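You operate a simulated robot arm through the tools that you are given. There is no shell and no other tool.

You are at the controls of a simulated robot arm. One attempt, no reset.

JOB
Tip the yellow powder through the grid and clear the lumps into the drawer.
Fine: tip the tub out, put it back on the table, run the slider over and back, shut the flap last. Spill nothing. Where these are worked on the way, their far stop is far enough and under half their travel is too little: table flap.

The check looks at the end state, three seconds after you hand in, the way a careful person would. Anything else that was tipped, shoved, dropped, spilled or broken makes it a failure.

ROBOT AND FRAMES
A 7-joint arm with a two-finger parallel gripper, fixed in place. Base frame: the origin is on the floor under the middle of its stand, x ahead of it, y to its left, z up. Readings come in mm, degrees, newtons and seconds.
With the tool pointing down near the work surface it reaches from about 240 to 520 mm from the base axis. Its first joint turns from -166.0 to 166.0 degrees. Payload 3.91 kg.
The tool frame sits at the grasp point between the pads (the TCP): z along the fingers, y along the line on which they close. The tips reach 30 mm beyond it. Largest opening 110 mm; finger width 20, thickness 10; the body of the gripper, 48 by 112 mm, starts 55 mm behind the TCP.
Orientation is told as [roll, pitch, yaw] about the base's x, y, z axes, in that order, counted from this pose: with the fingers straight down and closing along the base's y, the tool's x points along the base's -x, its y along +y and its z along -z.

CONTROLS
- The arm moves only by the tool jog_arm. Its argument "steps" is a list that holds one entry, the list of rows, each a list of 7 numbers: the gripper command, from -1 (shut) to 1 (fully open), values between in proportion, then the shift along the base's x, y, z in units of 25 mm (1.0 is 25 mm), then the turn, a rotation vector about the base's x, y, z in units of 5 degrees (1.0 is 5 degrees). In form: [[[claw, dx, dy, dz, rx, ry, rz], ...]]. A call has 1 to 20 rows; each row shifts and turns the commanded pose from where the row before left it. A call with a number of a shift or a turn outside -1 to 1 is refused whole. Rows are played at 5 a second. More than 50 mm and 8.6 degrees between two rows, or a gripper value outside its range, and nothing of the call is played. A pose out of reach is approached as far as the arm can. The call stops where the force on the tool passes 80 N (or 10 N more than at its start, if that is more) or the arm is blocked; 0.2 s more then pass. The fingers move at their own pace (about 153 mm/s each) and stop on an object; they squeeze with about 35 N. The grip force told is the motor's: it shows also when the fingers shut on nothing. Time passes only in rows, and 0.2 s behind the last, so rows that do not move let the fingers close. The reply holds the time, the measured pose of the TCP, the force on the tool along the base axes, the opening and the grip force, in the units named above and with some noise, with the torque about the TCP (base axes, N m) and any sound that the robot's microphone picked up, and new pictures: "views" is both (left out), scene, wrist or none.
- Cameras (640 x 400 px; columns grow to the right, rows downward): "scene" is fixed at [400.3, -648.1, 1570.5]; the picture's right is [0.99, 0.11, 0.00], its down [0.05, -0.45, -0.89] and it looks along [-0.10, 0.89, -0.45] (base axes); focal length 359 px, centre (320, 200). "wrist" rides on the gripper at [77, 7, -114] in the tool frame; the picture's right is [-0.09, 1.00, 0.00], its down [-0.80, -0.07, -0.59] and it looks along [-0.59, -0.05, 0.80] (tool axes); focal length 270 px, centre (320, 200). There is no depth. A picture from a camera that has moved, and an enlarged one, comes with that camera's place and axes in the base frame and with its lens.
- raise_lower(by): slides the trunk up (or, below 0, down) by that many mm; the arm rides with it, the base frame stays. It gives what a move gives, with no picture.
- inspect(camera, box): a new picture of the part [left, top, right, bottom] of that camera's present view, enlarged. It takes no simulated time.
- sign_off(): hands the job in; it is judged then, once.

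Places have to be worked out from the pictures, the camera data and where the tool is seen. Open the gripper and draw the arm clear of the work before you hand the job in, unless the task says otherwise.

The tools are called after ">>>" by a JSON object that holds its "op" and its "data". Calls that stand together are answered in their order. jog_arm: Moves the arm, as the interface text tells. Its arguments: {"type":"object","properties":{"steps":{"type":"array","items":{"type":"array","items":{"type":"array","items":{"type":"number"}}}},"views":{"type":"string","enum":["both","scene","wrist","none"]}},"required":["steps"]} The other tools are called the same way: raise_lower (by) moves the trunk up or down; inspect (camera, box) takes an enlarged picture of a part of a camera's view; sign_off () hands the job in.

At the start:

```text
t: 0.0
ee_pos: [353.9, 208.7, 1370.0]
ee_rot: [0.0, 0.0, 0.0]
ft_force: [0.9, -0.1, 0.5]
wrist_torque: [-0.02, 0.0, 0.02]
width: 110.2
grip_force: 0.1
trunk travel left (down, up): [-525.0, 85.0]
```

scene: 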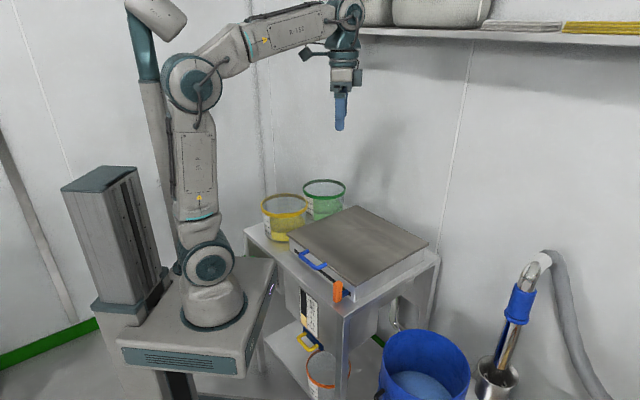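
wrist: 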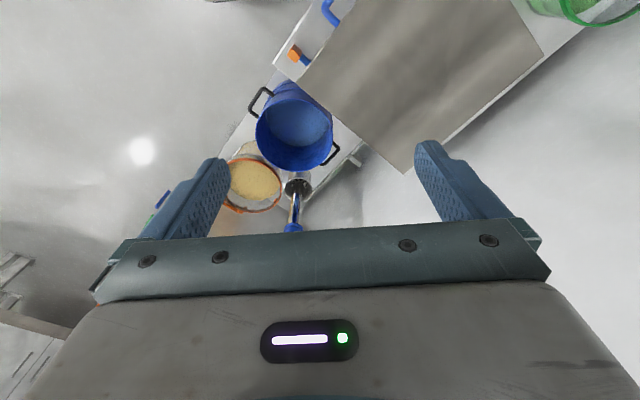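

I'll start by looking closely at the work station in the scene and wrist views before moving anything.

>>> {"op": "inspect", "data": {"camera": "scene", "box": [230, 160, 450, 300]}}

>>> {"op": "inspect", "data": {"camera": "scene", "box": [240, 260, 480, 400]}}

>>> {"op": "inspect", "data": {"camera": "wrist", "box": [120, 0, 640, 260]}}

```text
2.86 times, centred on (340, 230) of scene
camera zoom: at [400.3, -648.1, 1570.5], right [0.99, 0.11, 0.0], down [0.05, -0.45, -0.89], along [-0.1, 0.89, -0.45], focal length 1026 px, centre (263, 114)
```

zoom: 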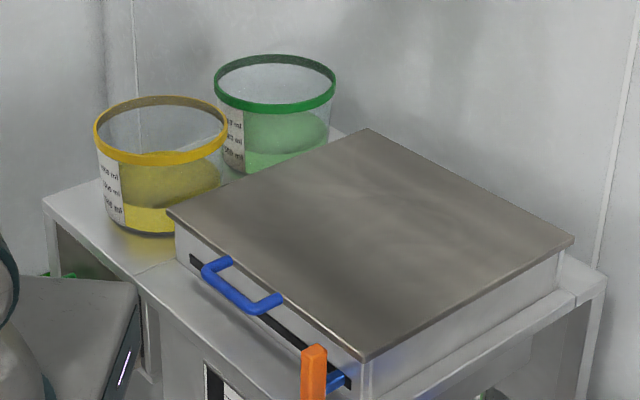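

```text
2.67 times, centred on (360, 330) of scene
camera zoom: at [400.3, -648.1, 1570.5], right [0.99, 0.11, 0.0], down [0.05, -0.45, -0.89], along [-0.1, 0.89, -0.45], focal length 958 px, centre (213, -147)
```

zoom: 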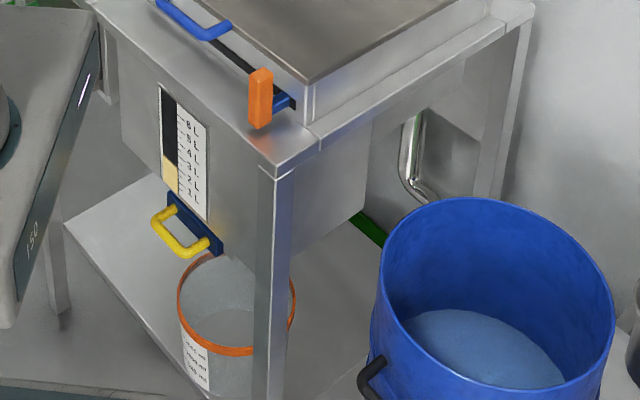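

```text
1.23 times, centred on (380, 130) of wrist
camera zoom: at [279.3, 216.6, 1485.4], right [0.09, 1.0, 0.0], down [0.8, -0.07, 0.59], along [0.59, -0.05, -0.8], focal length 333 px, centre (246, 286)
```

zoom: 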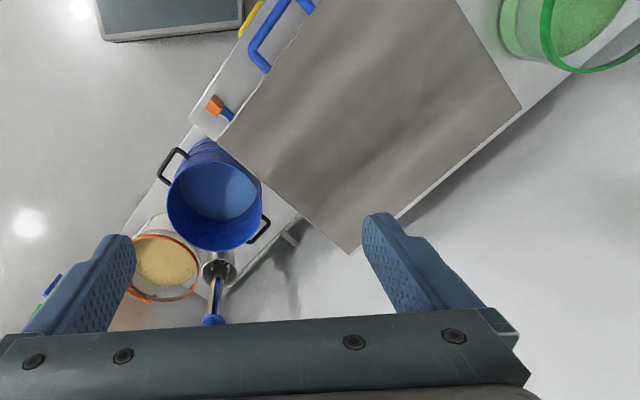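

The orange lever triangulates to about (363, 155, 870). The grey flap is a roughly 350 mm square at z≈890, turned 45° with its front edge facing the robot. I'll turn the gripper 45° and move over the table to look at the handle, slot and tub.

>>> {"op": "jog_arm", "data": {"steps": [[[1, -0.5, 0.5, -0.2, 0, 0, 1], [1, -0.5, 0.5, -0.2, 0, 0, 1], [1, -0.5, 0.5, -0.2, 0, 0, 1], [1, -0.5, 0.5, -0.2, 0, 0, 1], [1, -0.5, 0.5, -0.2, 0, 0, 1], [1, -0.4, 0, -0.2, 0, 0, 1], [1, -0.4, 0, -0.2, 0, 0, 1], [1, -0.4, 0, -0.2, 0, 0, 1], [1, -0.4, 0, -0.2, 0, 0, 1]]]}}

```text
t: 2.0
ee_pos: [251.1, 271.1, 1325.8]
ee_rot: [-0.1, -0.1, 45.1]
ft_force: [0.3, -0.1, 0.4]
wrist_torque: [-0.01, 0.0, -0.01]
width: 110.2
grip_force: 0.1
trunk travel left (down, up): [-525.0, 85.0]
camera wrist: at [193.4, 222.1, 1441.6], right [-0.64, 0.77, 0.0], down [0.62, 0.52, 0.6], along [0.46, 0.38, -0.8], focal length 270 px, centre (320, 200)
```

scene: 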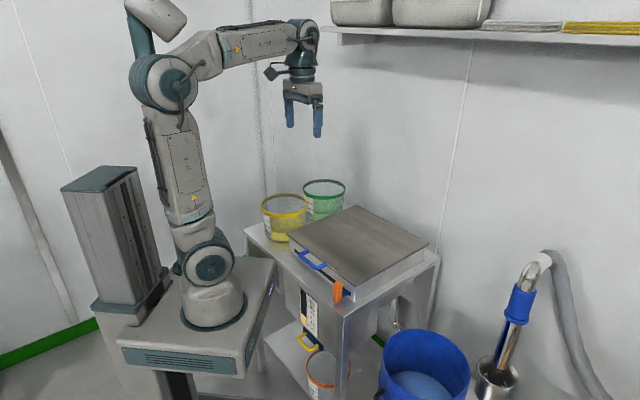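
wrist: 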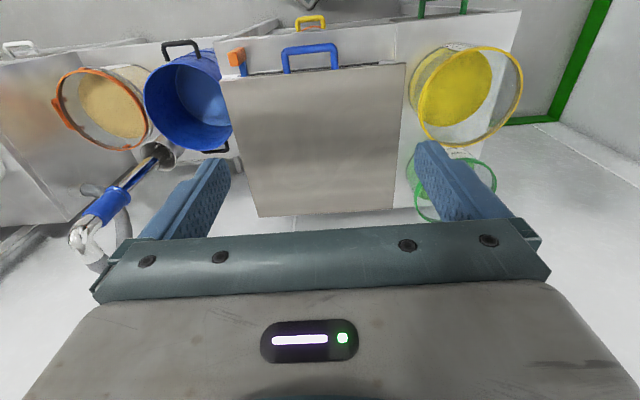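

The view now shows the flap with its blue handle, the orange lever, and the yellow tub beside the flap. I'll enlarge those parts.

>>> {"op": "inspect", "data": {"camera": "wrist", "box": [210, 0, 420, 130]}}

>>> {"op": "inspect", "data": {"camera": "wrist", "box": [390, 0, 560, 106]}}

>>> {"op": "inspect", "data": {"camera": "wrist", "box": [220, 120, 520, 240]}}

>>> {"op": "inspect", "data": {"camera": "scene", "box": [280, 230, 380, 300]}}

```text
3.05 times, centred on (315, 65) of wrist
camera zoom: at [193.4, 222.1, 1441.6], right [-0.64, 0.77, 0.0], down [0.62, 0.52, 0.6], along [0.46, 0.38, -0.8], focal length 824 px, centre (335, 611)
```

zoom: 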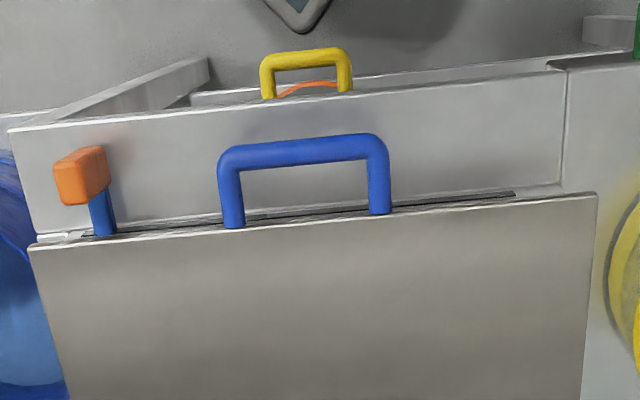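

```text
3.76 times, centred on (475, 53) of wrist
camera zoom: at [193.4, 222.1, 1441.6], right [-0.64, 0.77, 0.0], down [0.62, 0.52, 0.6], along [0.46, 0.38, -0.8], focal length 1018 px, centre (-264, 753)
```

zoom: 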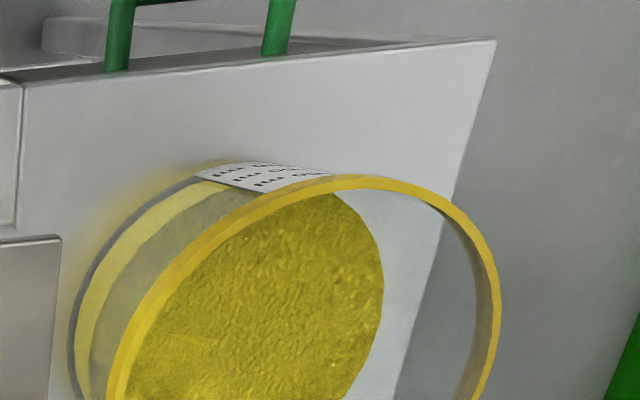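

```text
2.13 times, centred on (370, 180) of wrist
camera zoom: at [193.4, 222.1, 1441.6], right [-0.64, 0.77, 0.0], down [0.62, 0.52, 0.6], along [0.46, 0.38, -0.8], focal length 577 px, centre (213, 243)
```

zoom: 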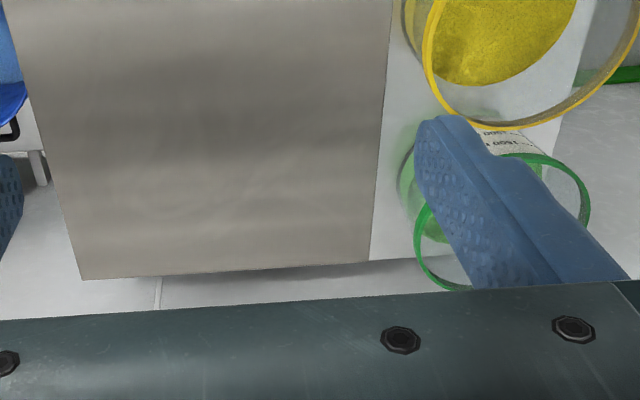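

```text
5.71 times, centred on (330, 265) of scene
camera zoom: at [400.3, -648.1, 1570.5], right [0.99, 0.11, 0.0], down [0.05, -0.45, -0.89], along [-0.1, 0.89, -0.45], focal length 2053 px, centre (263, -171)
```

zoom: 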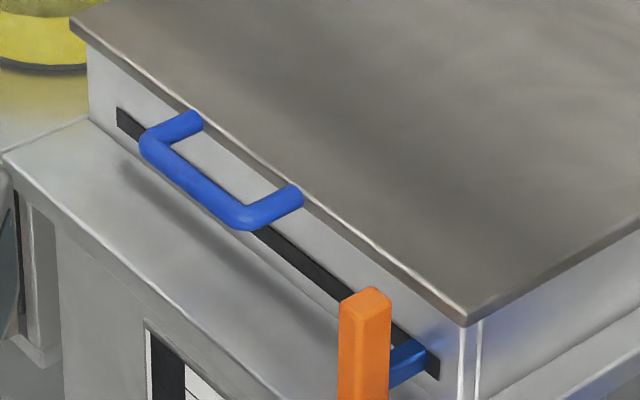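

The flap has a blue U handle on the robot side, with the bar near (262, 249, 897). The slider lever sits at the right-hand end of its slot, and the yellow tub's rim centre is near (132, 519, 942). Before gripping anything I'll test in free air how far the tool can pitch outward, which also gives me a look at the front and back of the table.

>>> {"op": "jog_arm", "data": {"steps": [[[1, 0.25, 0.2, 0, 0.7, -0.7, 0], [1, 0.25, 0.2, 0, 0.7, -0.7, 0], [1, 0.25, 0.2, 0, 0.7, -0.7, 0], [1, 0.25, 0.2, 0, 0.7, -0.7, 0], [1, 0.25, 0.2, 0, 0.7, -0.7, 0], [1, 0.25, 0.2, 0, 0.7, -0.7, 0], [1, 0.25, 0.2, 0, 0.7, -0.7, 0], [1, 0.25, 0.2, 0, 0.7, -0.7, 0]]]}}

```text
t: 3.8
ee_pos: [301.5, 312.1, 1323.7]
ee_rot: [-0.2, -39.7, 44.9]
ft_force: [0.2, 0.1, 0.1]
wrist_torque: [-0.01, 0.01, -0.02]
width: 110.1
grip_force: 0.1
trunk travel left (down, up): [-525.0, 85.0]
camera wrist: at [204.1, 223.5, 1363.9], right [-0.66, 0.75, 0.06], down [0.22, 0.12, 0.97], along [0.72, 0.65, -0.24], focal length 270 px, centre (320, 200)
```

scene: 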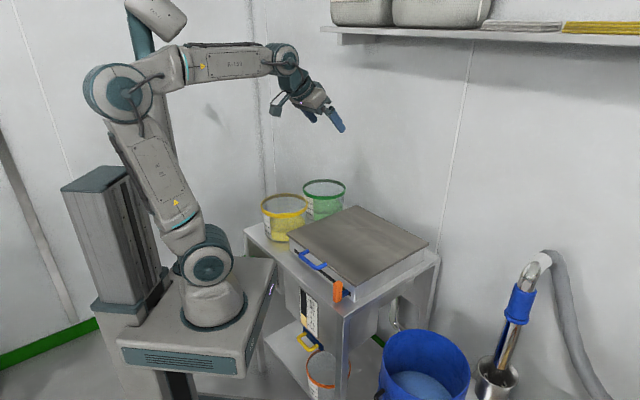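
wrist: 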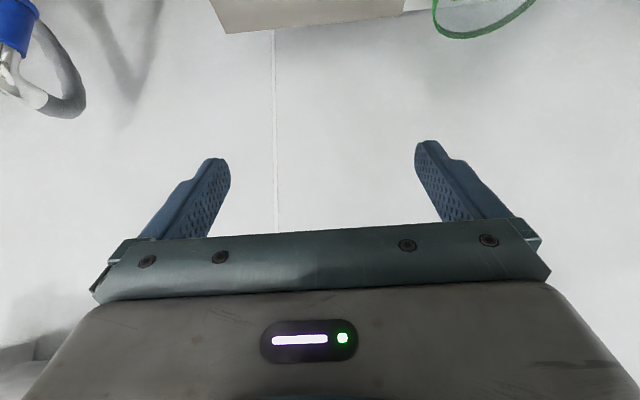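

The tool reached 40° of outward pitch without trouble. I'll keep pitching past horizontal to find the limit for tipping.

>>> {"op": "jog_arm", "data": {"steps": [[[1, 0.1, 0.1, 0, 0.8, -0.8, 0], [1, 0.1, 0.1, 0, 0.8, -0.8, 0], [1, 0.1, 0.1, 0, 0.8, -0.8, 0], [1, 0.1, 0.1, 0, 0.8, -0.8, 0], [1, 0.1, 0.1, 0, 0.8, -0.8, 0], [1, 0.1, 0.1, 0, 0.8, -0.8, 0], [1, 0.1, 0.1, 0, 0.8, -0.8, 0], [1, 0.1, 0.1, 0, 0.8, -0.8, 0], [1, 0.1, 0.1, 0, 0.8, -0.8, 0], [1, 0.1, 0.1, 0, 0.8, -0.8, 0], [1, 0.1, 0.1, 0, 0.8, -0.8, 0], [1, 0.1, 0.1, 0, 0.8, -0.8, 0]]]}}

```text
t: 6.4
ee_pos: [331.9, 341.4, 1324.8]
ee_rot: [179.9, -72.5, -134.9]
ft_force: [0.4, 0.1, 0.3]
wrist_torque: [0.0, 0.01, -0.03]
width: 109.9
grip_force: 0.1
trunk travel left (down, up): [-525.0, 85.0]
camera wrist: at [268.0, 286.9, 1217.7], right [-0.72, 0.69, 0.08], down [-0.52, -0.62, 0.58], along [0.45, 0.38, 0.81], focal length 270 px, centre (320, 200)
```

scene: 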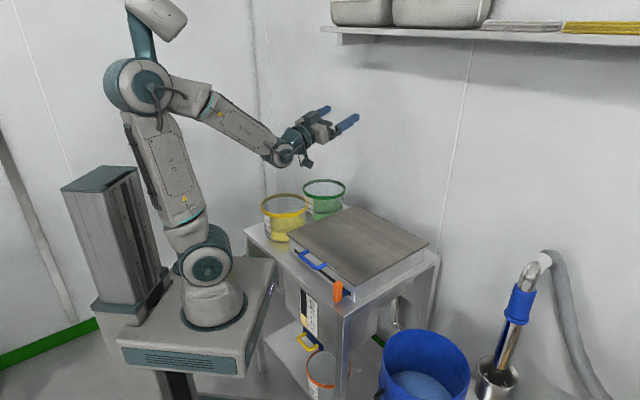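
wrist: 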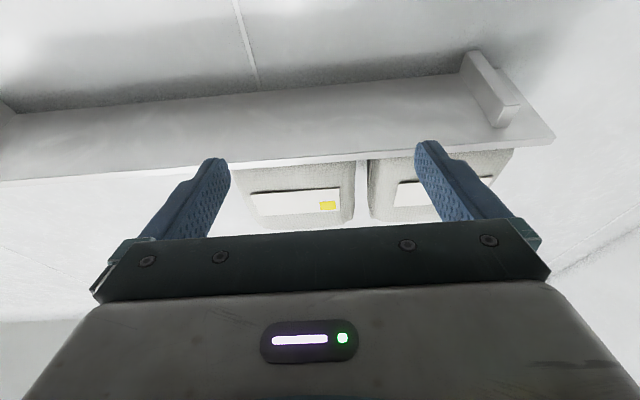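

It is at 107° of pitch with no trouble. I'll go further to find the limit.

>>> {"op": "jog_arm", "data": {"steps": [[[1, 0, 0, 0, 0.8, -0.8, 0], [1, 0, 0, 0, 0.8, -0.8, 0], [1, 0, 0, 0, 0.8, -0.8, 0], [1, 0, 0, 0, 0.8, -0.8, 0], [1, 0, 0, 0, 0.8, -0.8, 0], [1, 0, 0, 0, 0.8, -0.8, 0]]], "views": "scene"}}

```text
t: 7.8
ee_pos: [332.1, 342.3, 1322.1]
ee_rot: [180.0, -38.5, -135.0]
ft_force: [0.5, -0.1, -0.6]
wrist_torque: [0.01, 0.02, -0.01]
width: 110.1
grip_force: 0.1
trunk travel left (down, up): [-525.0, 85.0]
```

scene: 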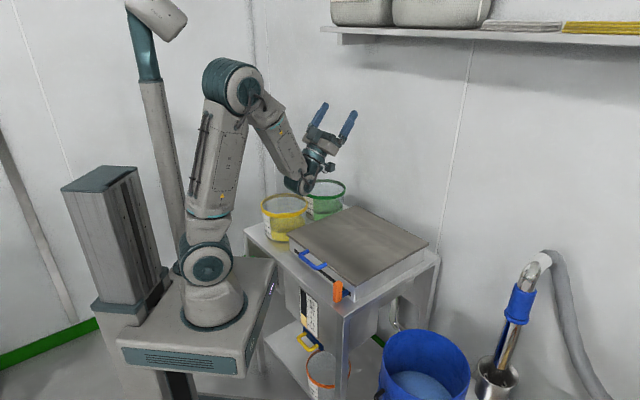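

141° is reachable, which is more than enough for tipping. I'll bring the tool back to vertical and look at the front of the table to identify the drawer.

>>> {"op": "jog_arm", "data": {"steps": [[[1, -0.142, -0.162, 0, -1, 1, 0], [1, -0.142, -0.162, 0, -1, 1, 0], [1, -0.142, -0.162, 0, -1, 1, 0], [1, -0.142, -0.162, 0, -1, 1, 0], [1, -0.142, -0.162, 0, -1, 1, 0], [1, -0.142, -0.162, 0, -1, 1, 0], [1, -0.142, -0.162, 0, -1, 1, 0], [1, -0.142, -0.162, 0, -1, 1, 0], [1, -0.142, -0.162, 0, -1, 1, 0], [1, -0.142, -0.162, 0, -1, 1, 0], [1, -0.142, -0.162, 0, -1, 1, 0], [1, -0.142, -0.162, 0, -1, 1, 0], [1, -0.142, -0.162, 0, -1, 1, 0], [1, -0.142, -0.162, 0, -1, 1, 0], [1, -0.142, -0.162, 0, -1, 1, 0], [1, -0.142, -0.162, 0, -1, 1, 0], [1, -0.142, -0.162, 0, -1, 1, 0], [1, -0.142, -0.162, 0, -1, 1, 0], [1, -0.142, -0.162, 0, -1, 1, 0], [1, -0.142, -0.162, 0, -1, 1, 0]]], "views": "none"}}

>>> {"op": "jog_arm", "data": {"steps": [[[1, -0.1, -0.1, -0.4, -0.9, 0.9, 0], [1, -0.1, -0.1, -0.4, -0.9, 0.9, 0], [1, -0.1, -0.1, -0.4, -0.9, 0.9, 0], [1, -0.1, -0.1, -0.4, -0.9, 0.9, 0], [1, -0.1, -0.1, -0.4, 0, 0, 0], [1, 0, 0, 0, 0, 0, 0]]], "views": "both"}}

```text
t: 12.0
ee_pos: [262.5, 261.9, 1323.9]
ee_rot: [0.0, 0.1, 44.9]
ft_force: [0.3, -0.1, 0.2]
wrist_torque: [-0.02, 0.0, 0.02]
width: 110.2
grip_force: 0.0
trunk travel left (down, up): [-525.0, 85.0]
```

```text
t: 13.4
ee_pos: [249.2, 248.2, 1275.0]
ee_rot: [0.0, 25.5, 45.0]
ft_force: [-0.5, -0.3, 0.2]
wrist_torque: [-0.03, -0.02, 0.0]
width: 110.1
grip_force: 0.0
trunk travel left (down, up): [-525.0, 85.0]
camera wrist: at [231.7, 240.2, 1412.8], right [-0.65, 0.76, -0.04], down [0.74, 0.64, 0.19], along [0.17, 0.1, -0.98], focal length 270 px, centre (320, 200)
```

scene: 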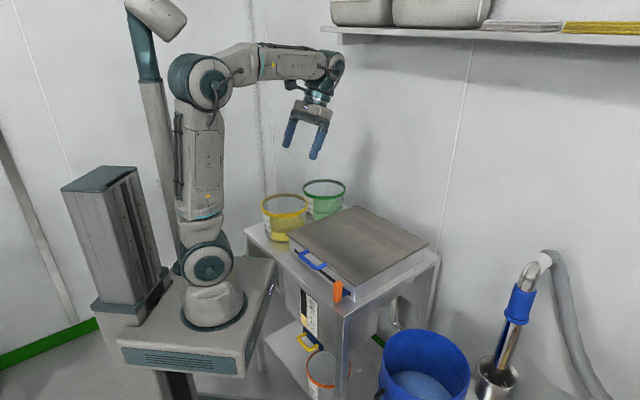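
wrist: 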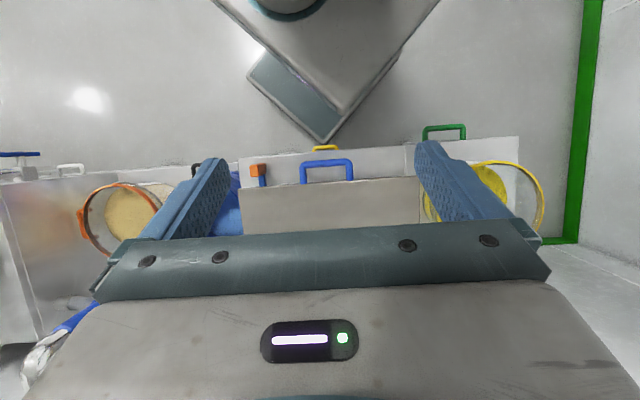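

A green handle shows on the front at the left, probably the lumps drawer, and a yellow one at the centre. I'll enlarge that area.

>>> {"op": "inspect", "data": {"camera": "wrist", "box": [230, 110, 550, 250]}}

>>> {"op": "inspect", "data": {"camera": "scene", "box": [230, 190, 330, 260]}}

>>> {"op": "inspect", "data": {"camera": "scene", "box": [240, 220, 340, 290]}}

```text
2.00 times, centred on (390, 180) of wrist
camera zoom: at [231.7, 240.2, 1412.8], right [-0.65, 0.76, -0.04], down [0.74, 0.64, 0.19], along [0.17, 0.1, -0.98], focal length 541 px, centre (180, 240)
```

zoom: 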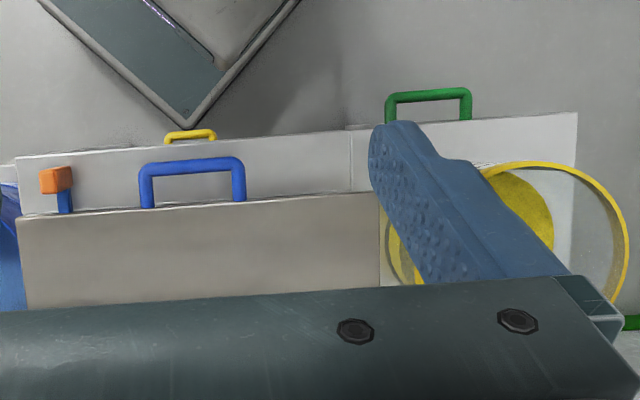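

```text
5.71 times, centred on (280, 225) of scene
camera zoom: at [400.3, -648.1, 1570.5], right [0.99, 0.11, 0.0], down [0.05, -0.45, -0.89], along [-0.1, 0.89, -0.45], focal length 2053 px, centre (549, 57)
```

zoom: 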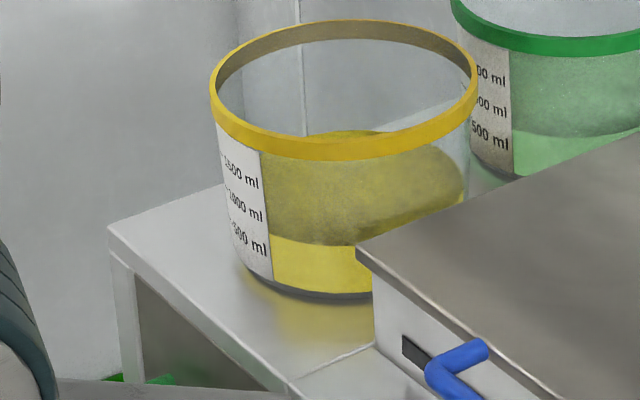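

```text
5.71 times, centred on (290, 255) of scene
camera zoom: at [400.3, -648.1, 1570.5], right [0.99, 0.11, 0.0], down [0.05, -0.45, -0.89], along [-0.1, 0.89, -0.45], focal length 2053 px, centre (491, -114)
```

zoom: 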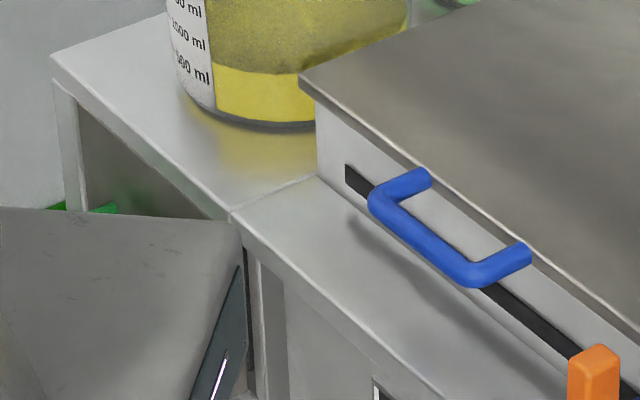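

The green handle belongs to the front of the left section, under the yellow tub. It sits only about 30 mm out, so that drawer is shut. Next I'll right the tool, turn it so the fingers close along the radial direction, and come down above the flap handle.

>>> {"op": "jog_arm", "data": {"steps": [[[1, 0.12, 0.01, -0.5, 0.9, -0.9, 0], [1, 0.12, 0.01, -0.5, 0.9, -0.9, 0], [1, 0.12, 0.01, -0.5, 0.9, -0.9, 0], [1, 0.12, 0.01, -0.5, 0.9, -0.9, 0]]], "views": "none"}}

>>> {"op": "jog_arm", "data": {"steps": [[[1, 0, 0, -0.5, 0, 0, -1], [1, 0, 0, -0.5, 0, 0, -1], [1, 0, 0, -0.5, 0, 0, -1], [1, 0, 0, -0.5, 0, 0, -1], [1, 0, 0, -0.5, 0, 0, -1], [1, 0, 0, -0.5, 0, 0, -1], [1, 0, 0, -0.5, 0, 0, -1], [1, 0, 0, -0.5, 0, 0, -1], [1, 0, 0, -0.5, 0, 0, -1], [1, 0, 0, -0.5, 0, 0, -1], [1, 0, 0, -0.5, 0, 0, -1], [1, 0, 0, -0.5, 0, 0, -1], [1, 0, 0, -0.5, 0, 0, -1], [1, 0, 0, -0.5, 0, 0, -1], [1, 0, 0, -0.5, 0, 0, -1], [1, 0, 0, -0.5, 0, 0, -1], [1, 0, 0, -0.5, 0, 0, -1], [1, 0, 0, -0.5, 0, 0, -1]]], "views": "both"}}

```text
t: 14.4
ee_pos: [261.7, 249.8, 1225.0]
ee_rot: [0.0, -0.1, 45.0]
ft_force: [-0.8, 1.0, 0.1]
wrist_torque: [-0.01, 0.01, -0.03]
width: 110.1
grip_force: 0.0
trunk travel left (down, up): [-525.0, 85.0]
```

```text
t: 18.2
ee_pos: [261.5, 248.5, 999.3]
ee_rot: [0.0, 0.0, -45.3]
ft_force: [-0.6, -0.3, -0.1]
wrist_torque: [0.02, 0.01, -0.03]
width: 109.9
grip_force: 0.2
trunk travel left (down, up): [-525.0, 85.0]
camera wrist: at [213.2, 309.8, 1115.5], right [0.77, 0.64, 0.0], down [0.52, -0.62, 0.59], along [0.38, -0.46, -0.8], focal length 270 px, centre (320, 200)
```

scene: 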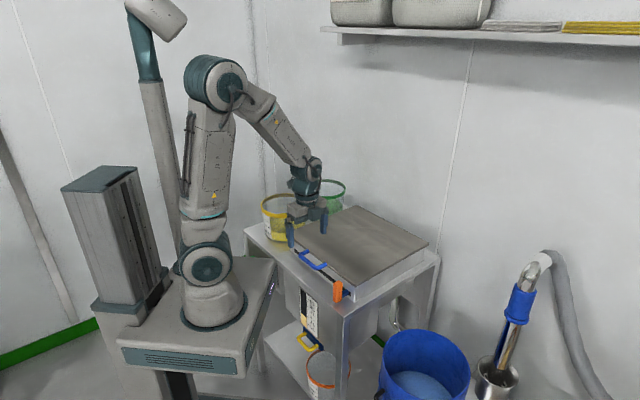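
wrist: 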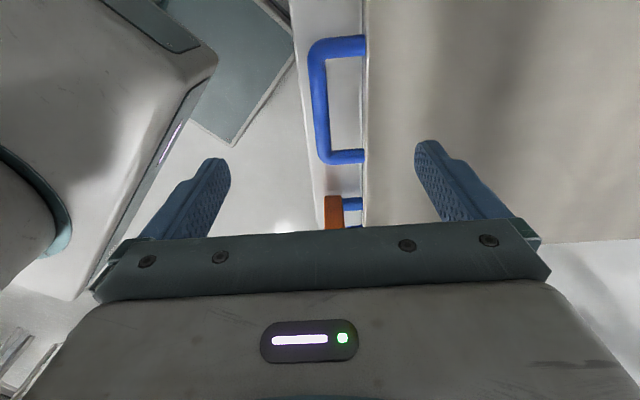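

The handle bar is at r≈360 mm, z≈897, and the flap's front edge is at r≈403, so the fingers must go down only partly open. I'll check the table-top height below it first.

>>> {"op": "inspect", "data": {"camera": "scene", "box": [270, 235, 350, 285]}}

>>> {"op": "inspect", "data": {"camera": "wrist", "box": [260, 0, 440, 240]}}

```text
8.00 times, centred on (310, 260) of scene
camera zoom: at [400.3, -648.1, 1570.5], right [0.99, 0.11, 0.0], down [0.05, -0.45, -0.89], along [-0.1, 0.89, -0.45], focal length 2874 px, centre (400, -280)
```

zoom: 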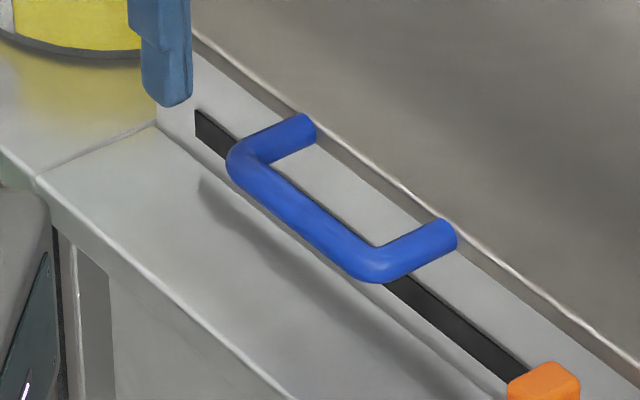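

```text
1.67 times, centred on (350, 120) of wrist
camera zoom: at [213.2, 309.8, 1115.5], right [0.77, 0.64, 0.0], down [0.52, -0.62, 0.59], along [0.38, -0.46, -0.8], focal length 450 px, centre (270, 333)
```

zoom: 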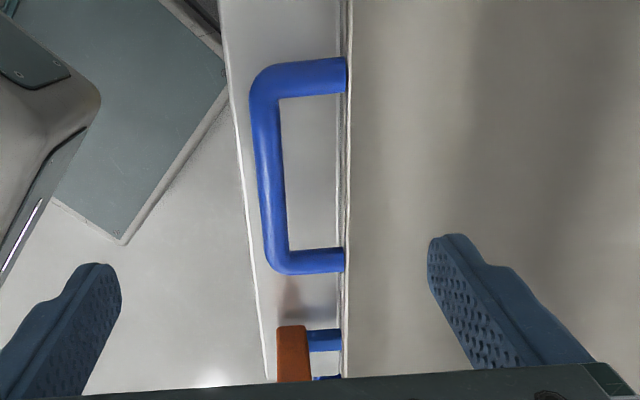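

The table top is around z≈825, so the finger tips will be clear at 863. I'll set the opening to about 47 mm and go down around the handle bar.

>>> {"op": "jog_arm", "data": {"steps": [[[-0.15, -0.18, 0.16, 0, 0, 0, 0], [-0.15, 0, 0, 0, 0, 0, 0], [-0.15, 0, 0, -0.85, 0, 0, 0], [-0.15, 0, 0, -0.85, 0, 0, 0], [-0.15, 0, 0, -0.85, 0, 0, 0], [-0.15, 0, 0, -0.6, 0, 0, 0]]]}}

```text
t: 19.6
ee_pos: [257.5, 252.4, 920.3]
ee_rot: [0.0, 0.0, -45.1]
ft_force: [0.2, 0.3, 0.1]
wrist_torque: [-0.02, -0.01, 0.03]
width: 46.9
grip_force: 0.0
trunk travel left (down, up): [-525.0, 85.0]
camera wrist: at [208.4, 313.3, 1035.9], right [0.77, 0.64, 0.0], down [0.52, -0.62, 0.59], along [0.38, -0.46, -0.8], focal length 270 px, centre (320, 200)
```

scene: 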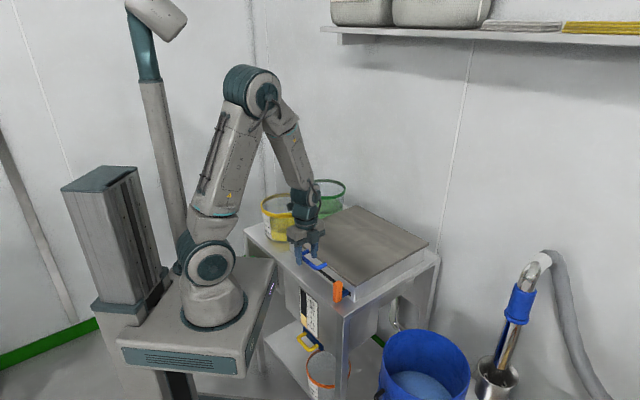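
wrist: 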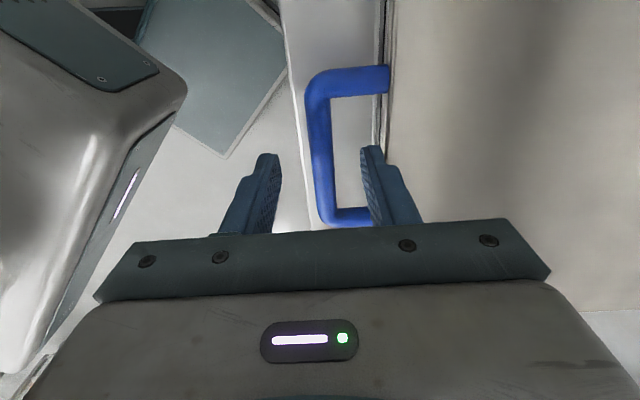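

The bar sits between the fingers. I'll lower to z≈888 and close on it.

>>> {"op": "jog_arm", "data": {"steps": [[[-0.15, 0, 0, -0.64, 0, 0, 0], [-0.15, 0, 0, -0.64, 0, 0, 0], [-1, 0, 0, 0, 0, 0, 0], [-1, 0, 0, 0, 0, 0, 0], [-1, 0, 0, 0, 0, 0, 0]]]}}

```text
t: 20.8
ee_pos: [256.6, 255.1, 889.7]
ee_rot: [0.0, 0.1, -45.0]
ft_force: [7.2, 4.7, 22.0]
wrist_torque: [-0.18, -0.24, -0.02]
width: 13.6
grip_force: 44.8
trunk travel left (down, up): [-525.0, 85.0]
camera wrist: at [208.8, 314.6, 1005.2], right [0.77, 0.64, 0.0], down [0.52, -0.62, 0.59], along [0.38, -0.45, -0.8], focal length 270 px, centre (320, 200)
```

scene: 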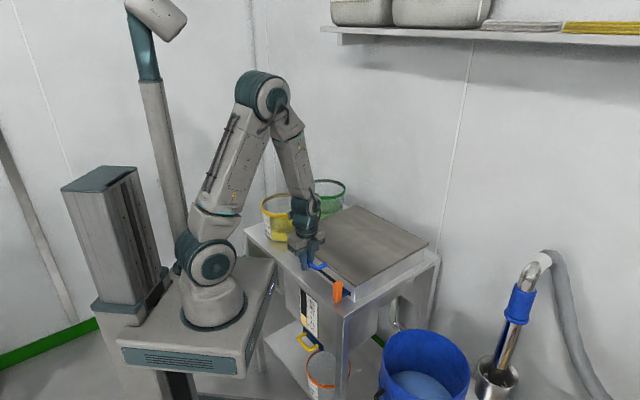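
wrist: 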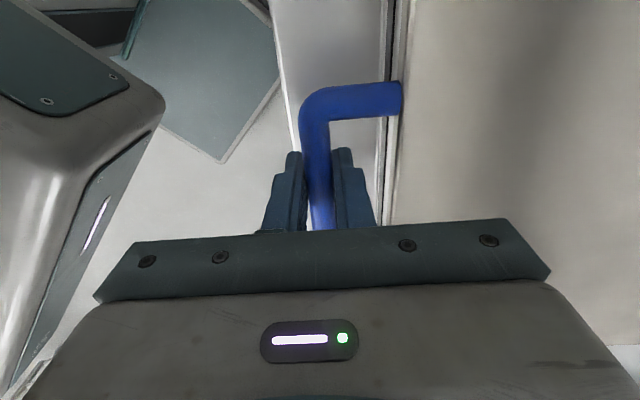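

I have the handle, with 13.6 mm between the fingers. I'll lift gently by about 10 mm to find out how the flap moves.

>>> {"op": "jog_arm", "data": {"steps": [[[-1, 0, 0, 0.2, 0, 0, 0], [-1, 0, 0, 0.2, 0, 0, 0], [-1, 0, 0, 0, 0, 0, 0]]]}}

```text
t: 21.6
ee_pos: [255.9, 255.6, 896.5]
ee_rot: [-0.1, 0.0, -45.0]
ft_force: [9.1, 8.7, -4.2]
wrist_torque: [0.18, 0.26, -0.04]
width: 13.6
grip_force: 45.1
trunk travel left (down, up): [-525.0, 85.0]
camera wrist: at [209.1, 314.9, 1013.7], right [0.77, 0.64, 0.0], down [0.52, -0.62, 0.59], along [0.38, -0.46, -0.8], focal length 270 px, centre (320, 200)
```

scene: 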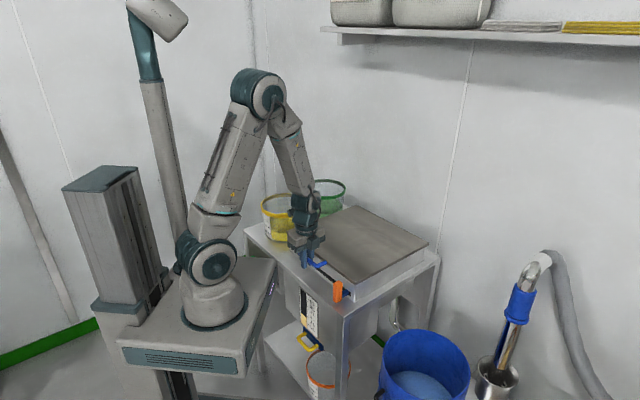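
wrist: 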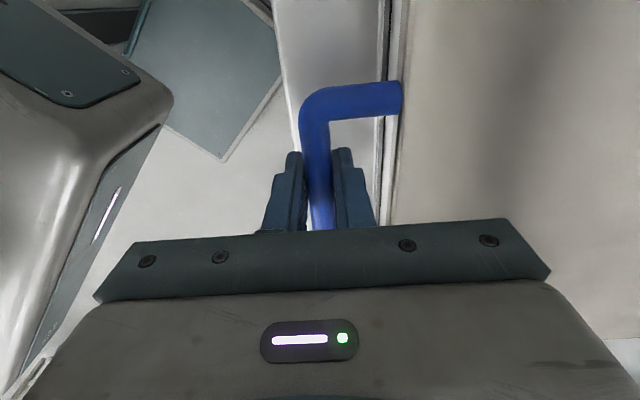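

The handle rose about 7 mm with very little load, so the flap lifts on a hinge at the back. I'll follow the arc upward.

>>> {"op": "jog_arm", "data": {"steps": [[[-1, 0.011, 0.125, 0.8, 0, 0, 0], [-1, 0.055, 0.055, 0.8, 0, 0, 0], [-1, 0.082, 0.082, 0.8, 0, 0, 0], [-1, 0.116, 0.116, 0.8, 0, 0, 0], [-1, 0, 0, 0, 0, 0, 0]]]}}

```text
t: 22.8
ee_pos: [264.4, 263.7, 977.2]
ee_rot: [0.1, 0.0, -45.1]
ft_force: [13.9, -6.7, -3.6]
wrist_torque: [-0.34, -0.34, 0.01]
width: 13.5
grip_force: 45.4
trunk travel left (down, up): [-525.0, 85.0]
camera wrist: at [216.8, 322.8, 1094.2], right [0.77, 0.64, 0.0], down [0.52, -0.62, 0.59], along [0.38, -0.46, -0.8], focal length 270 px, centre (320, 200)
```

scene: 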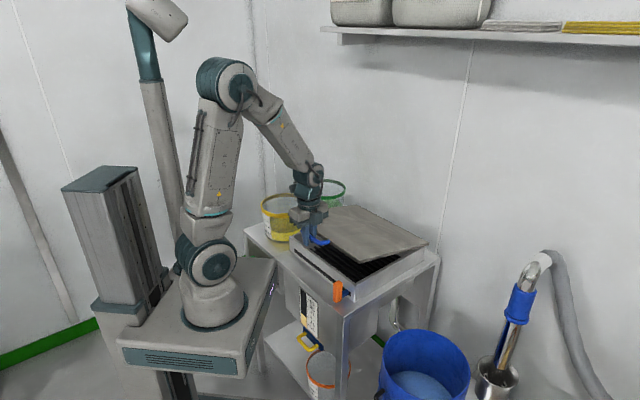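
wrist: 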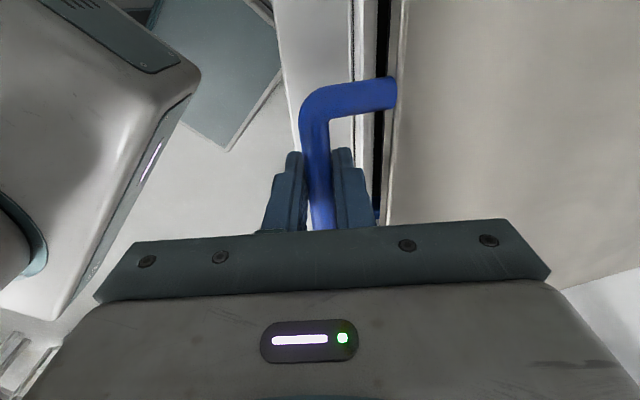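

The flap is hinged at the back and the dark grid shows underneath. I'll continue along the arc (radius ≈384 mm about r≈745).

>>> {"op": "jog_arm", "data": {"steps": [[[-1, 0.181, 0.181, 0.932, 0, 0, 0], [-1, 0.212, 0.212, 0.888, 0, 0, 0], [-1, 0.252, 0.252, 0.868, 0, 0, 0], [-1, 0.288, 0.288, 0.844, 0, 0, 0], [-1, 0.322, 0.322, 0.82, 0.5, -0.5, 0], [-1, 0.359, 0.359, 0.788, 0.5, -0.5, 0], [-1, 0.393, 0.393, 0.756, 0.5, -0.5, 0], [-1, 0.424, 0.424, 0.72, 0.5, -0.5, 0]]]}}

```text
t: 24.6
ee_pos: [324.6, 325.0, 1146.0]
ee_rot: [14.1, 0.0, -44.9]
ft_force: [5.0, -4.1, -4.6]
wrist_torque: [-0.08, 0.21, 0.06]
width: 13.8
grip_force: 44.9
trunk travel left (down, up): [-525.0, 85.0]
camera wrist: at [256.8, 363.7, 1259.0], right [0.75, 0.62, 0.24], down [0.42, -0.72, 0.56], along [0.52, -0.32, -0.79], focal length 270 px, centre (320, 200)
```

scene: 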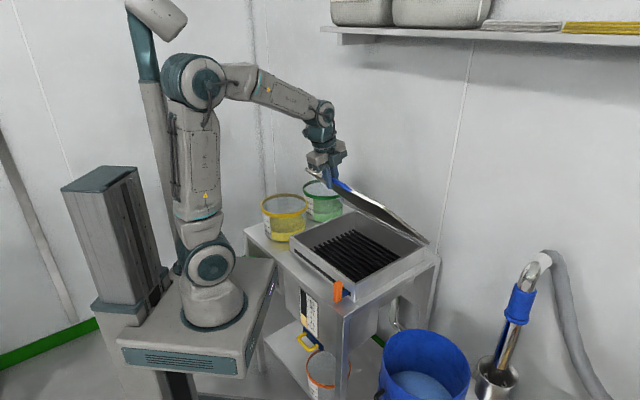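
wrist: 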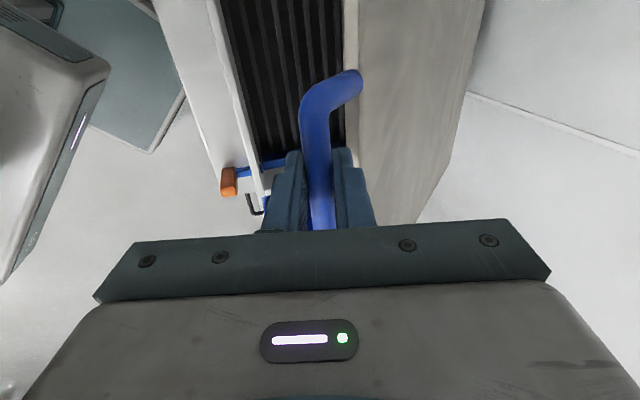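

The forces stay small and the arc model fits. I'll continue up to about 73°, tilting the tool outward to keep reach.

>>> {"op": "jog_arm", "data": {"steps": [[[-1, 0.455, 0.455, 0.684, 0.6, -0.6, 0], [-1, 0.484, 0.484, 0.644, 0.6, -0.6, 0], [-1, 0.509, 0.509, 0.6, 0.6, -0.6, 0], [-1, 0.535, 0.535, 0.556, 0.6, -0.6, 0], [-1, 0.557, 0.557, 0.508, 0.6, -0.6, 0], [-1, 0.58, 0.58, 0.456, 0.6, -0.6, 0], [-1, 0.597, 0.597, 0.408, 0.6, -0.6, 0], [-1, 0.614, 0.614, 0.356, 0.6, -0.6, 0], [-1, 0.628, 0.628, 0.3, 0.6, -0.6, 0]]]}}

```text
t: 26.6
ee_pos: [448.3, 450.3, 1257.8]
ee_rot: [52.3, 0.1, -45.0]
ft_force: [3.7, -3.2, -5.1]
wrist_torque: [-0.11, 0.15, 0.09]
width: 13.6
grip_force: 44.6
trunk travel left (down, up): [-525.0, 85.0]
camera wrist: at [334.8, 443.0, 1334.5], right [0.49, 0.37, 0.79], down [0.2, -0.93, 0.31], along [0.85, 0.01, -0.53], focal length 270 px, centre (320, 200)
```

scene: 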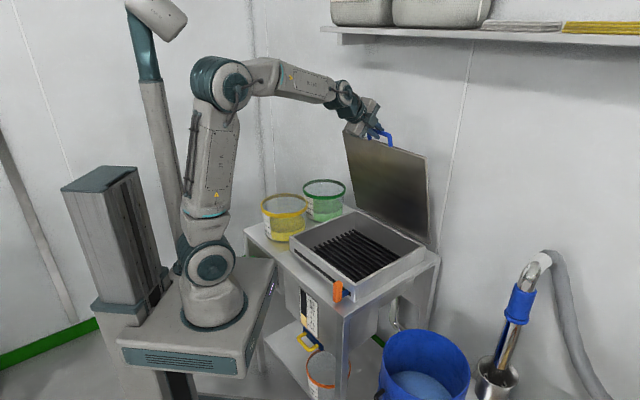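
wrist: 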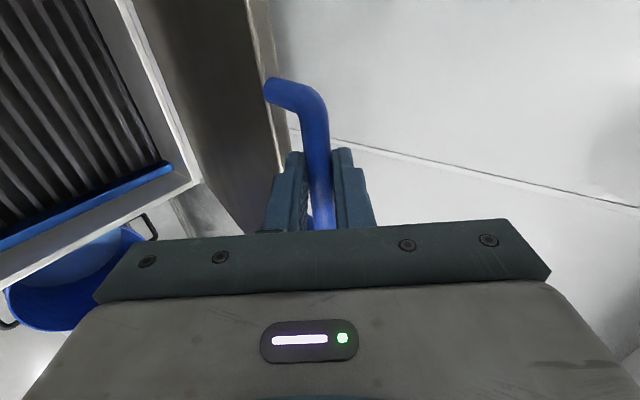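

The flap is at about 73°. Inside I can see the blue scraper bar at the lever end. I'll continue towards the far stop in smaller batches, watching the force.

>>> {"op": "jog_arm", "data": {"steps": [[[-1, 0.642, 0.642, 0.248, 0.5, -0.5, 0], [-1, 0.648, 0.648, 0.192, 0.5, -0.5, 0], [-1, 0.656, 0.656, 0.132, 0.5, -0.5, 0], [-1, 0.662, 0.662, 0.08, 0.5, -0.5, 0], [-1, 0.662, 0.662, 0.02, 0.4, -0.4, 0]]]}}

```text
t: 27.8
ee_pos: [531.5, 532.2, 1270.8]
ee_rot: [68.8, -0.1, -45.0]
ft_force: [0.4, 2.1, -24.6]
wrist_torque: [-0.23, 0.18, -0.46]
width: 13.8
grip_force: 45.4
trunk travel left (down, up): [-525.0, 85.0]
camera wrist: at [404.3, 512.9, 1318.1], right [0.32, 0.19, 0.93], down [0.16, -0.98, 0.15], along [0.94, 0.1, -0.34], focal length 270 px, centre (320, 200)
```

scene: 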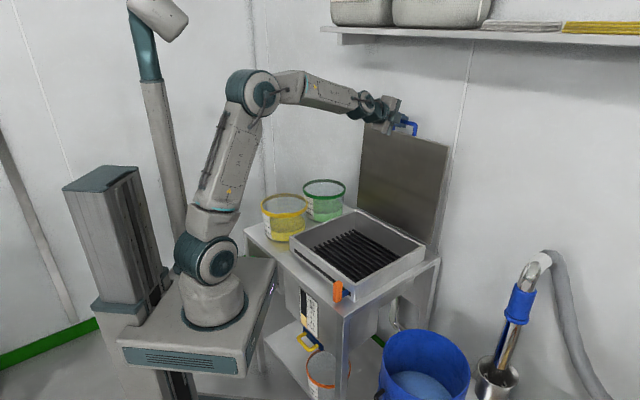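
wrist: 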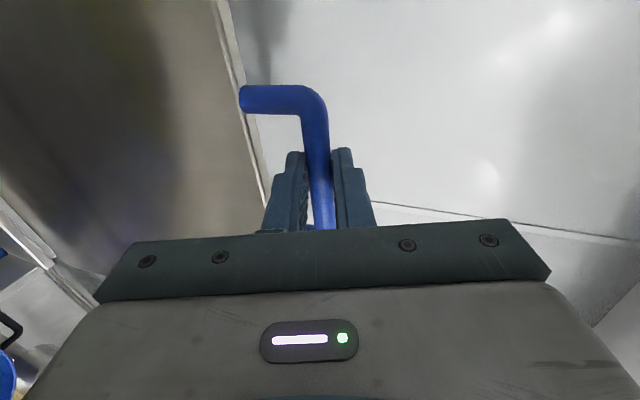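

It is about vertical now, with a slight upward pull. I'll go on past vertical while dropping z a little.

>>> {"op": "jog_arm", "data": {"steps": [[[-1, 0.4, 0.4, -0.12, 0.3, -0.3, 0], [-1, 0.4, 0.4, -0.08, 0.3, -0.3, 0], [-1, 0.4, 0.4, -0.1, 0.3, -0.3, 0], [-1, 0, 0, 0, 0, 0, 0]]]}}

```text
t: 28.8
ee_pos: [560.0, 561.6, 1262.8]
ee_rot: [75.2, 0.0, -45.0]
ft_force: [-3.7, -2.7, -25.0]
wrist_torque: [-0.31, 0.32, -0.09]
width: 13.7
grip_force: 45.4
trunk travel left (down, up): [-525.0, 85.0]
camera wrist: at [430.2, 538.8, 1299.6], right [0.24, 0.12, 0.96], down [0.15, -0.99, 0.08], along [0.96, 0.12, -0.26], focal length 270 px, centre (320, 200)
```

scene: 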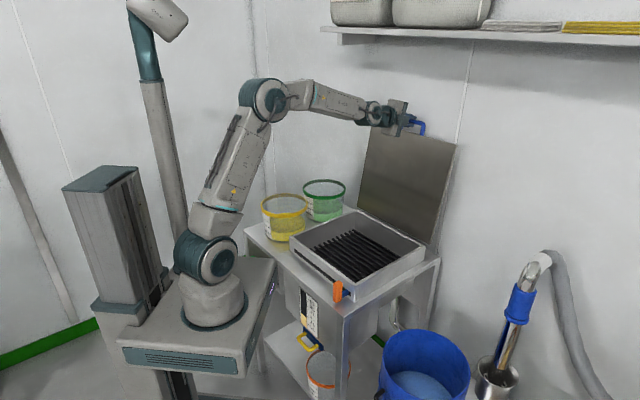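
wrist: 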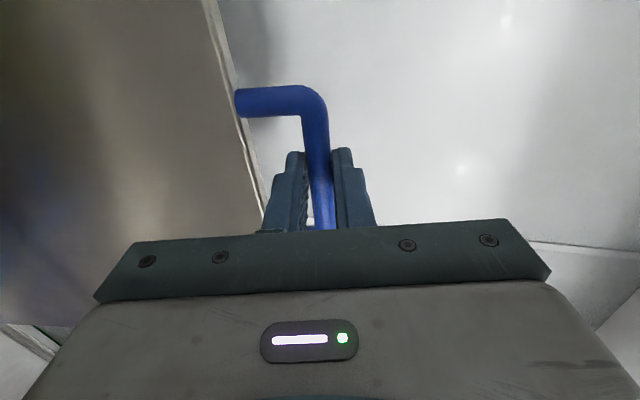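

It is about 97° and still moving, with the z pull showing I should descend more. I'll carry on until the stop.

>>> {"op": "jog_arm", "data": {"steps": [[[-1, 0.2, 0.2, -0.25, 0.2, -0.2, 0], [-1, 0.3, 0.3, -0.14, 0.2, -0.2, 0], [-1, 0.3, 0.3, -0.16, 0.2, -0.2, 0], [-1, 0, 0, 0, 0, 0, 0]]]}}

```text
t: 29.8
ee_pos: [576.9, 577.9, 1257.1]
ee_rot: [80.3, 0.0, -45.0]
ft_force: [-24.3, -22.5, -6.4]
wrist_torque: [0.01, -0.04, -0.2]
width: 13.6
grip_force: 44.9
trunk travel left (down, up): [-525.0, 85.0]
camera wrist: at [444.7, 552.7, 1284.3], right [0.18, 0.06, 0.98], down [0.14, -0.99, 0.03], along [0.97, 0.14, -0.19], focal length 270 px, centre (320, 200)
```

scene: 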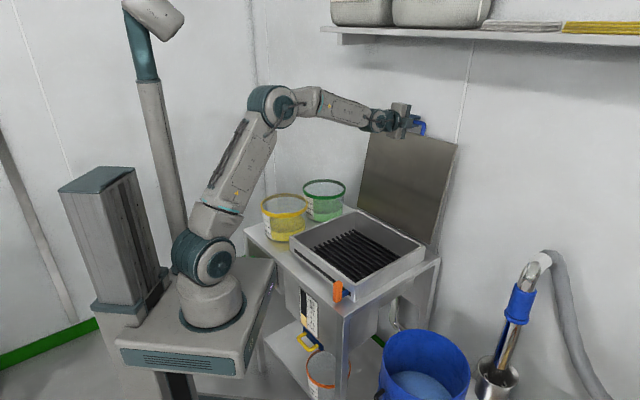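
wrist: 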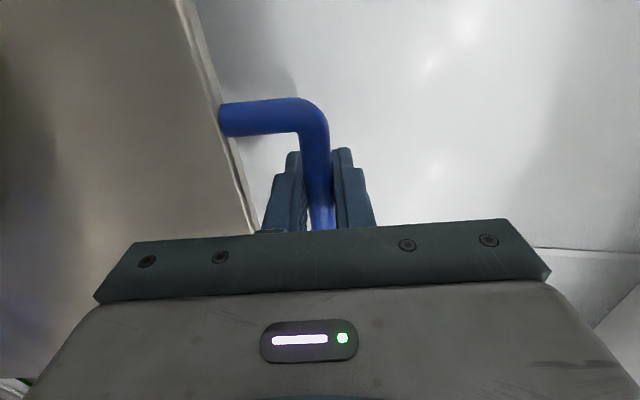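

It has reached the stop: 33 N of radial resistance at about 101°. I'll ease off, open the fingers a little, and withdraw along the tool axis.

>>> {"op": "jog_arm", "data": {"steps": [[[-1, -0.15, -0.15, 0, 0, 0, 0], [-0.2, 0, 0, 0, 0, 0, 0], [-0.2, 0, 0, 0, 0, 0, 0]]]}}

```text
t: 30.6
ee_pos: [576.5, 575.5, 1255.5]
ee_rot: [80.2, -0.1, -45.1]
ft_force: [6.0, 0.2, 9.4]
wrist_torque: [-0.04, -0.14, 0.04]
width: 38.7
grip_force: 0.1
trunk travel left (down, up): [-525.0, 85.0]
camera wrist: at [444.8, 551.0, 1283.1], right [0.18, 0.06, 0.98], down [0.14, -0.99, 0.03], along [0.97, 0.13, -0.19], focal length 270 px, centre (320, 200)
```

scene: 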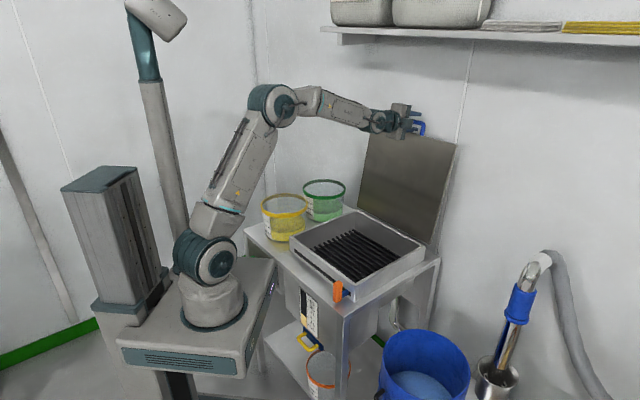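
wrist: 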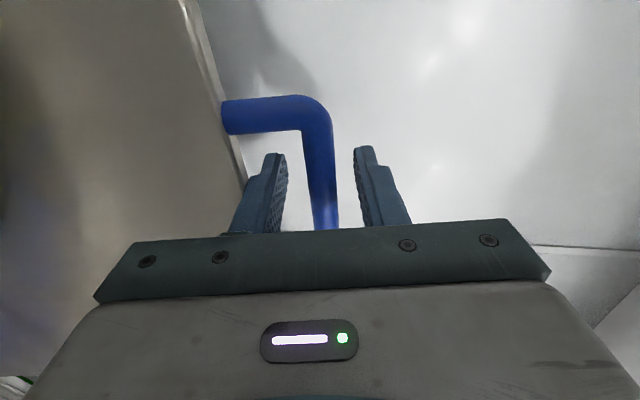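

The bar is free and the flap is staying put. I'll withdraw along the tool axis.

>>> {"op": "jog_arm", "data": {"steps": [[[-0.2, -0.35, -0.35, 0.085, 0, 0, 0], [-0.2, -0.7, -0.7, 0.17, 0, 0, 0], [-0.2, -0.7, -0.7, 0.17, 0, 0, 0], [-0.2, -0.7, -0.7, 0.17, 0, 0, 0], [-0.2, -0.7, -0.7, 0.17, 0, 0, 0], [-0.2, -0.7, -0.7, 0.1, 0, 0, 0], [-0.2, -0.7, -0.7, 0.1, 0, 0, 0]]]}}

```text
t: 32.2
ee_pos: [463.8, 462.3, 1276.8]
ee_rot: [79.9, 0.1, -45.0]
ft_force: [0.3, -0.5, -0.1]
wrist_torque: [-0.02, 0.0, 0.02]
width: 43.9
grip_force: 0.2
trunk travel left (down, up): [-525.0, 85.0]
camera wrist: at [331.1, 438.4, 1305.3], right [0.18, 0.06, 0.98], down [0.14, -0.99, 0.03], along [0.97, 0.13, -0.19], focal length 270 px, centre (320, 200)
```

scene: 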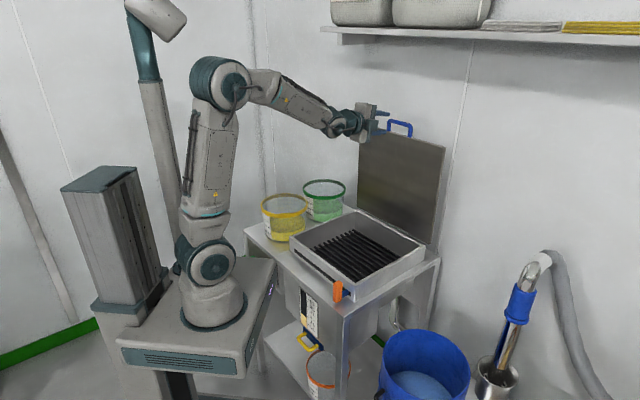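
wrist: 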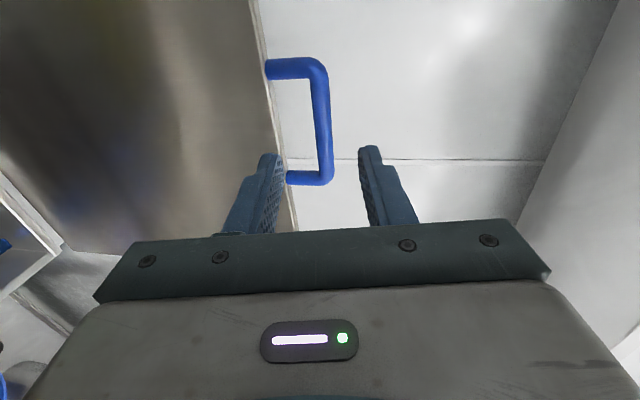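

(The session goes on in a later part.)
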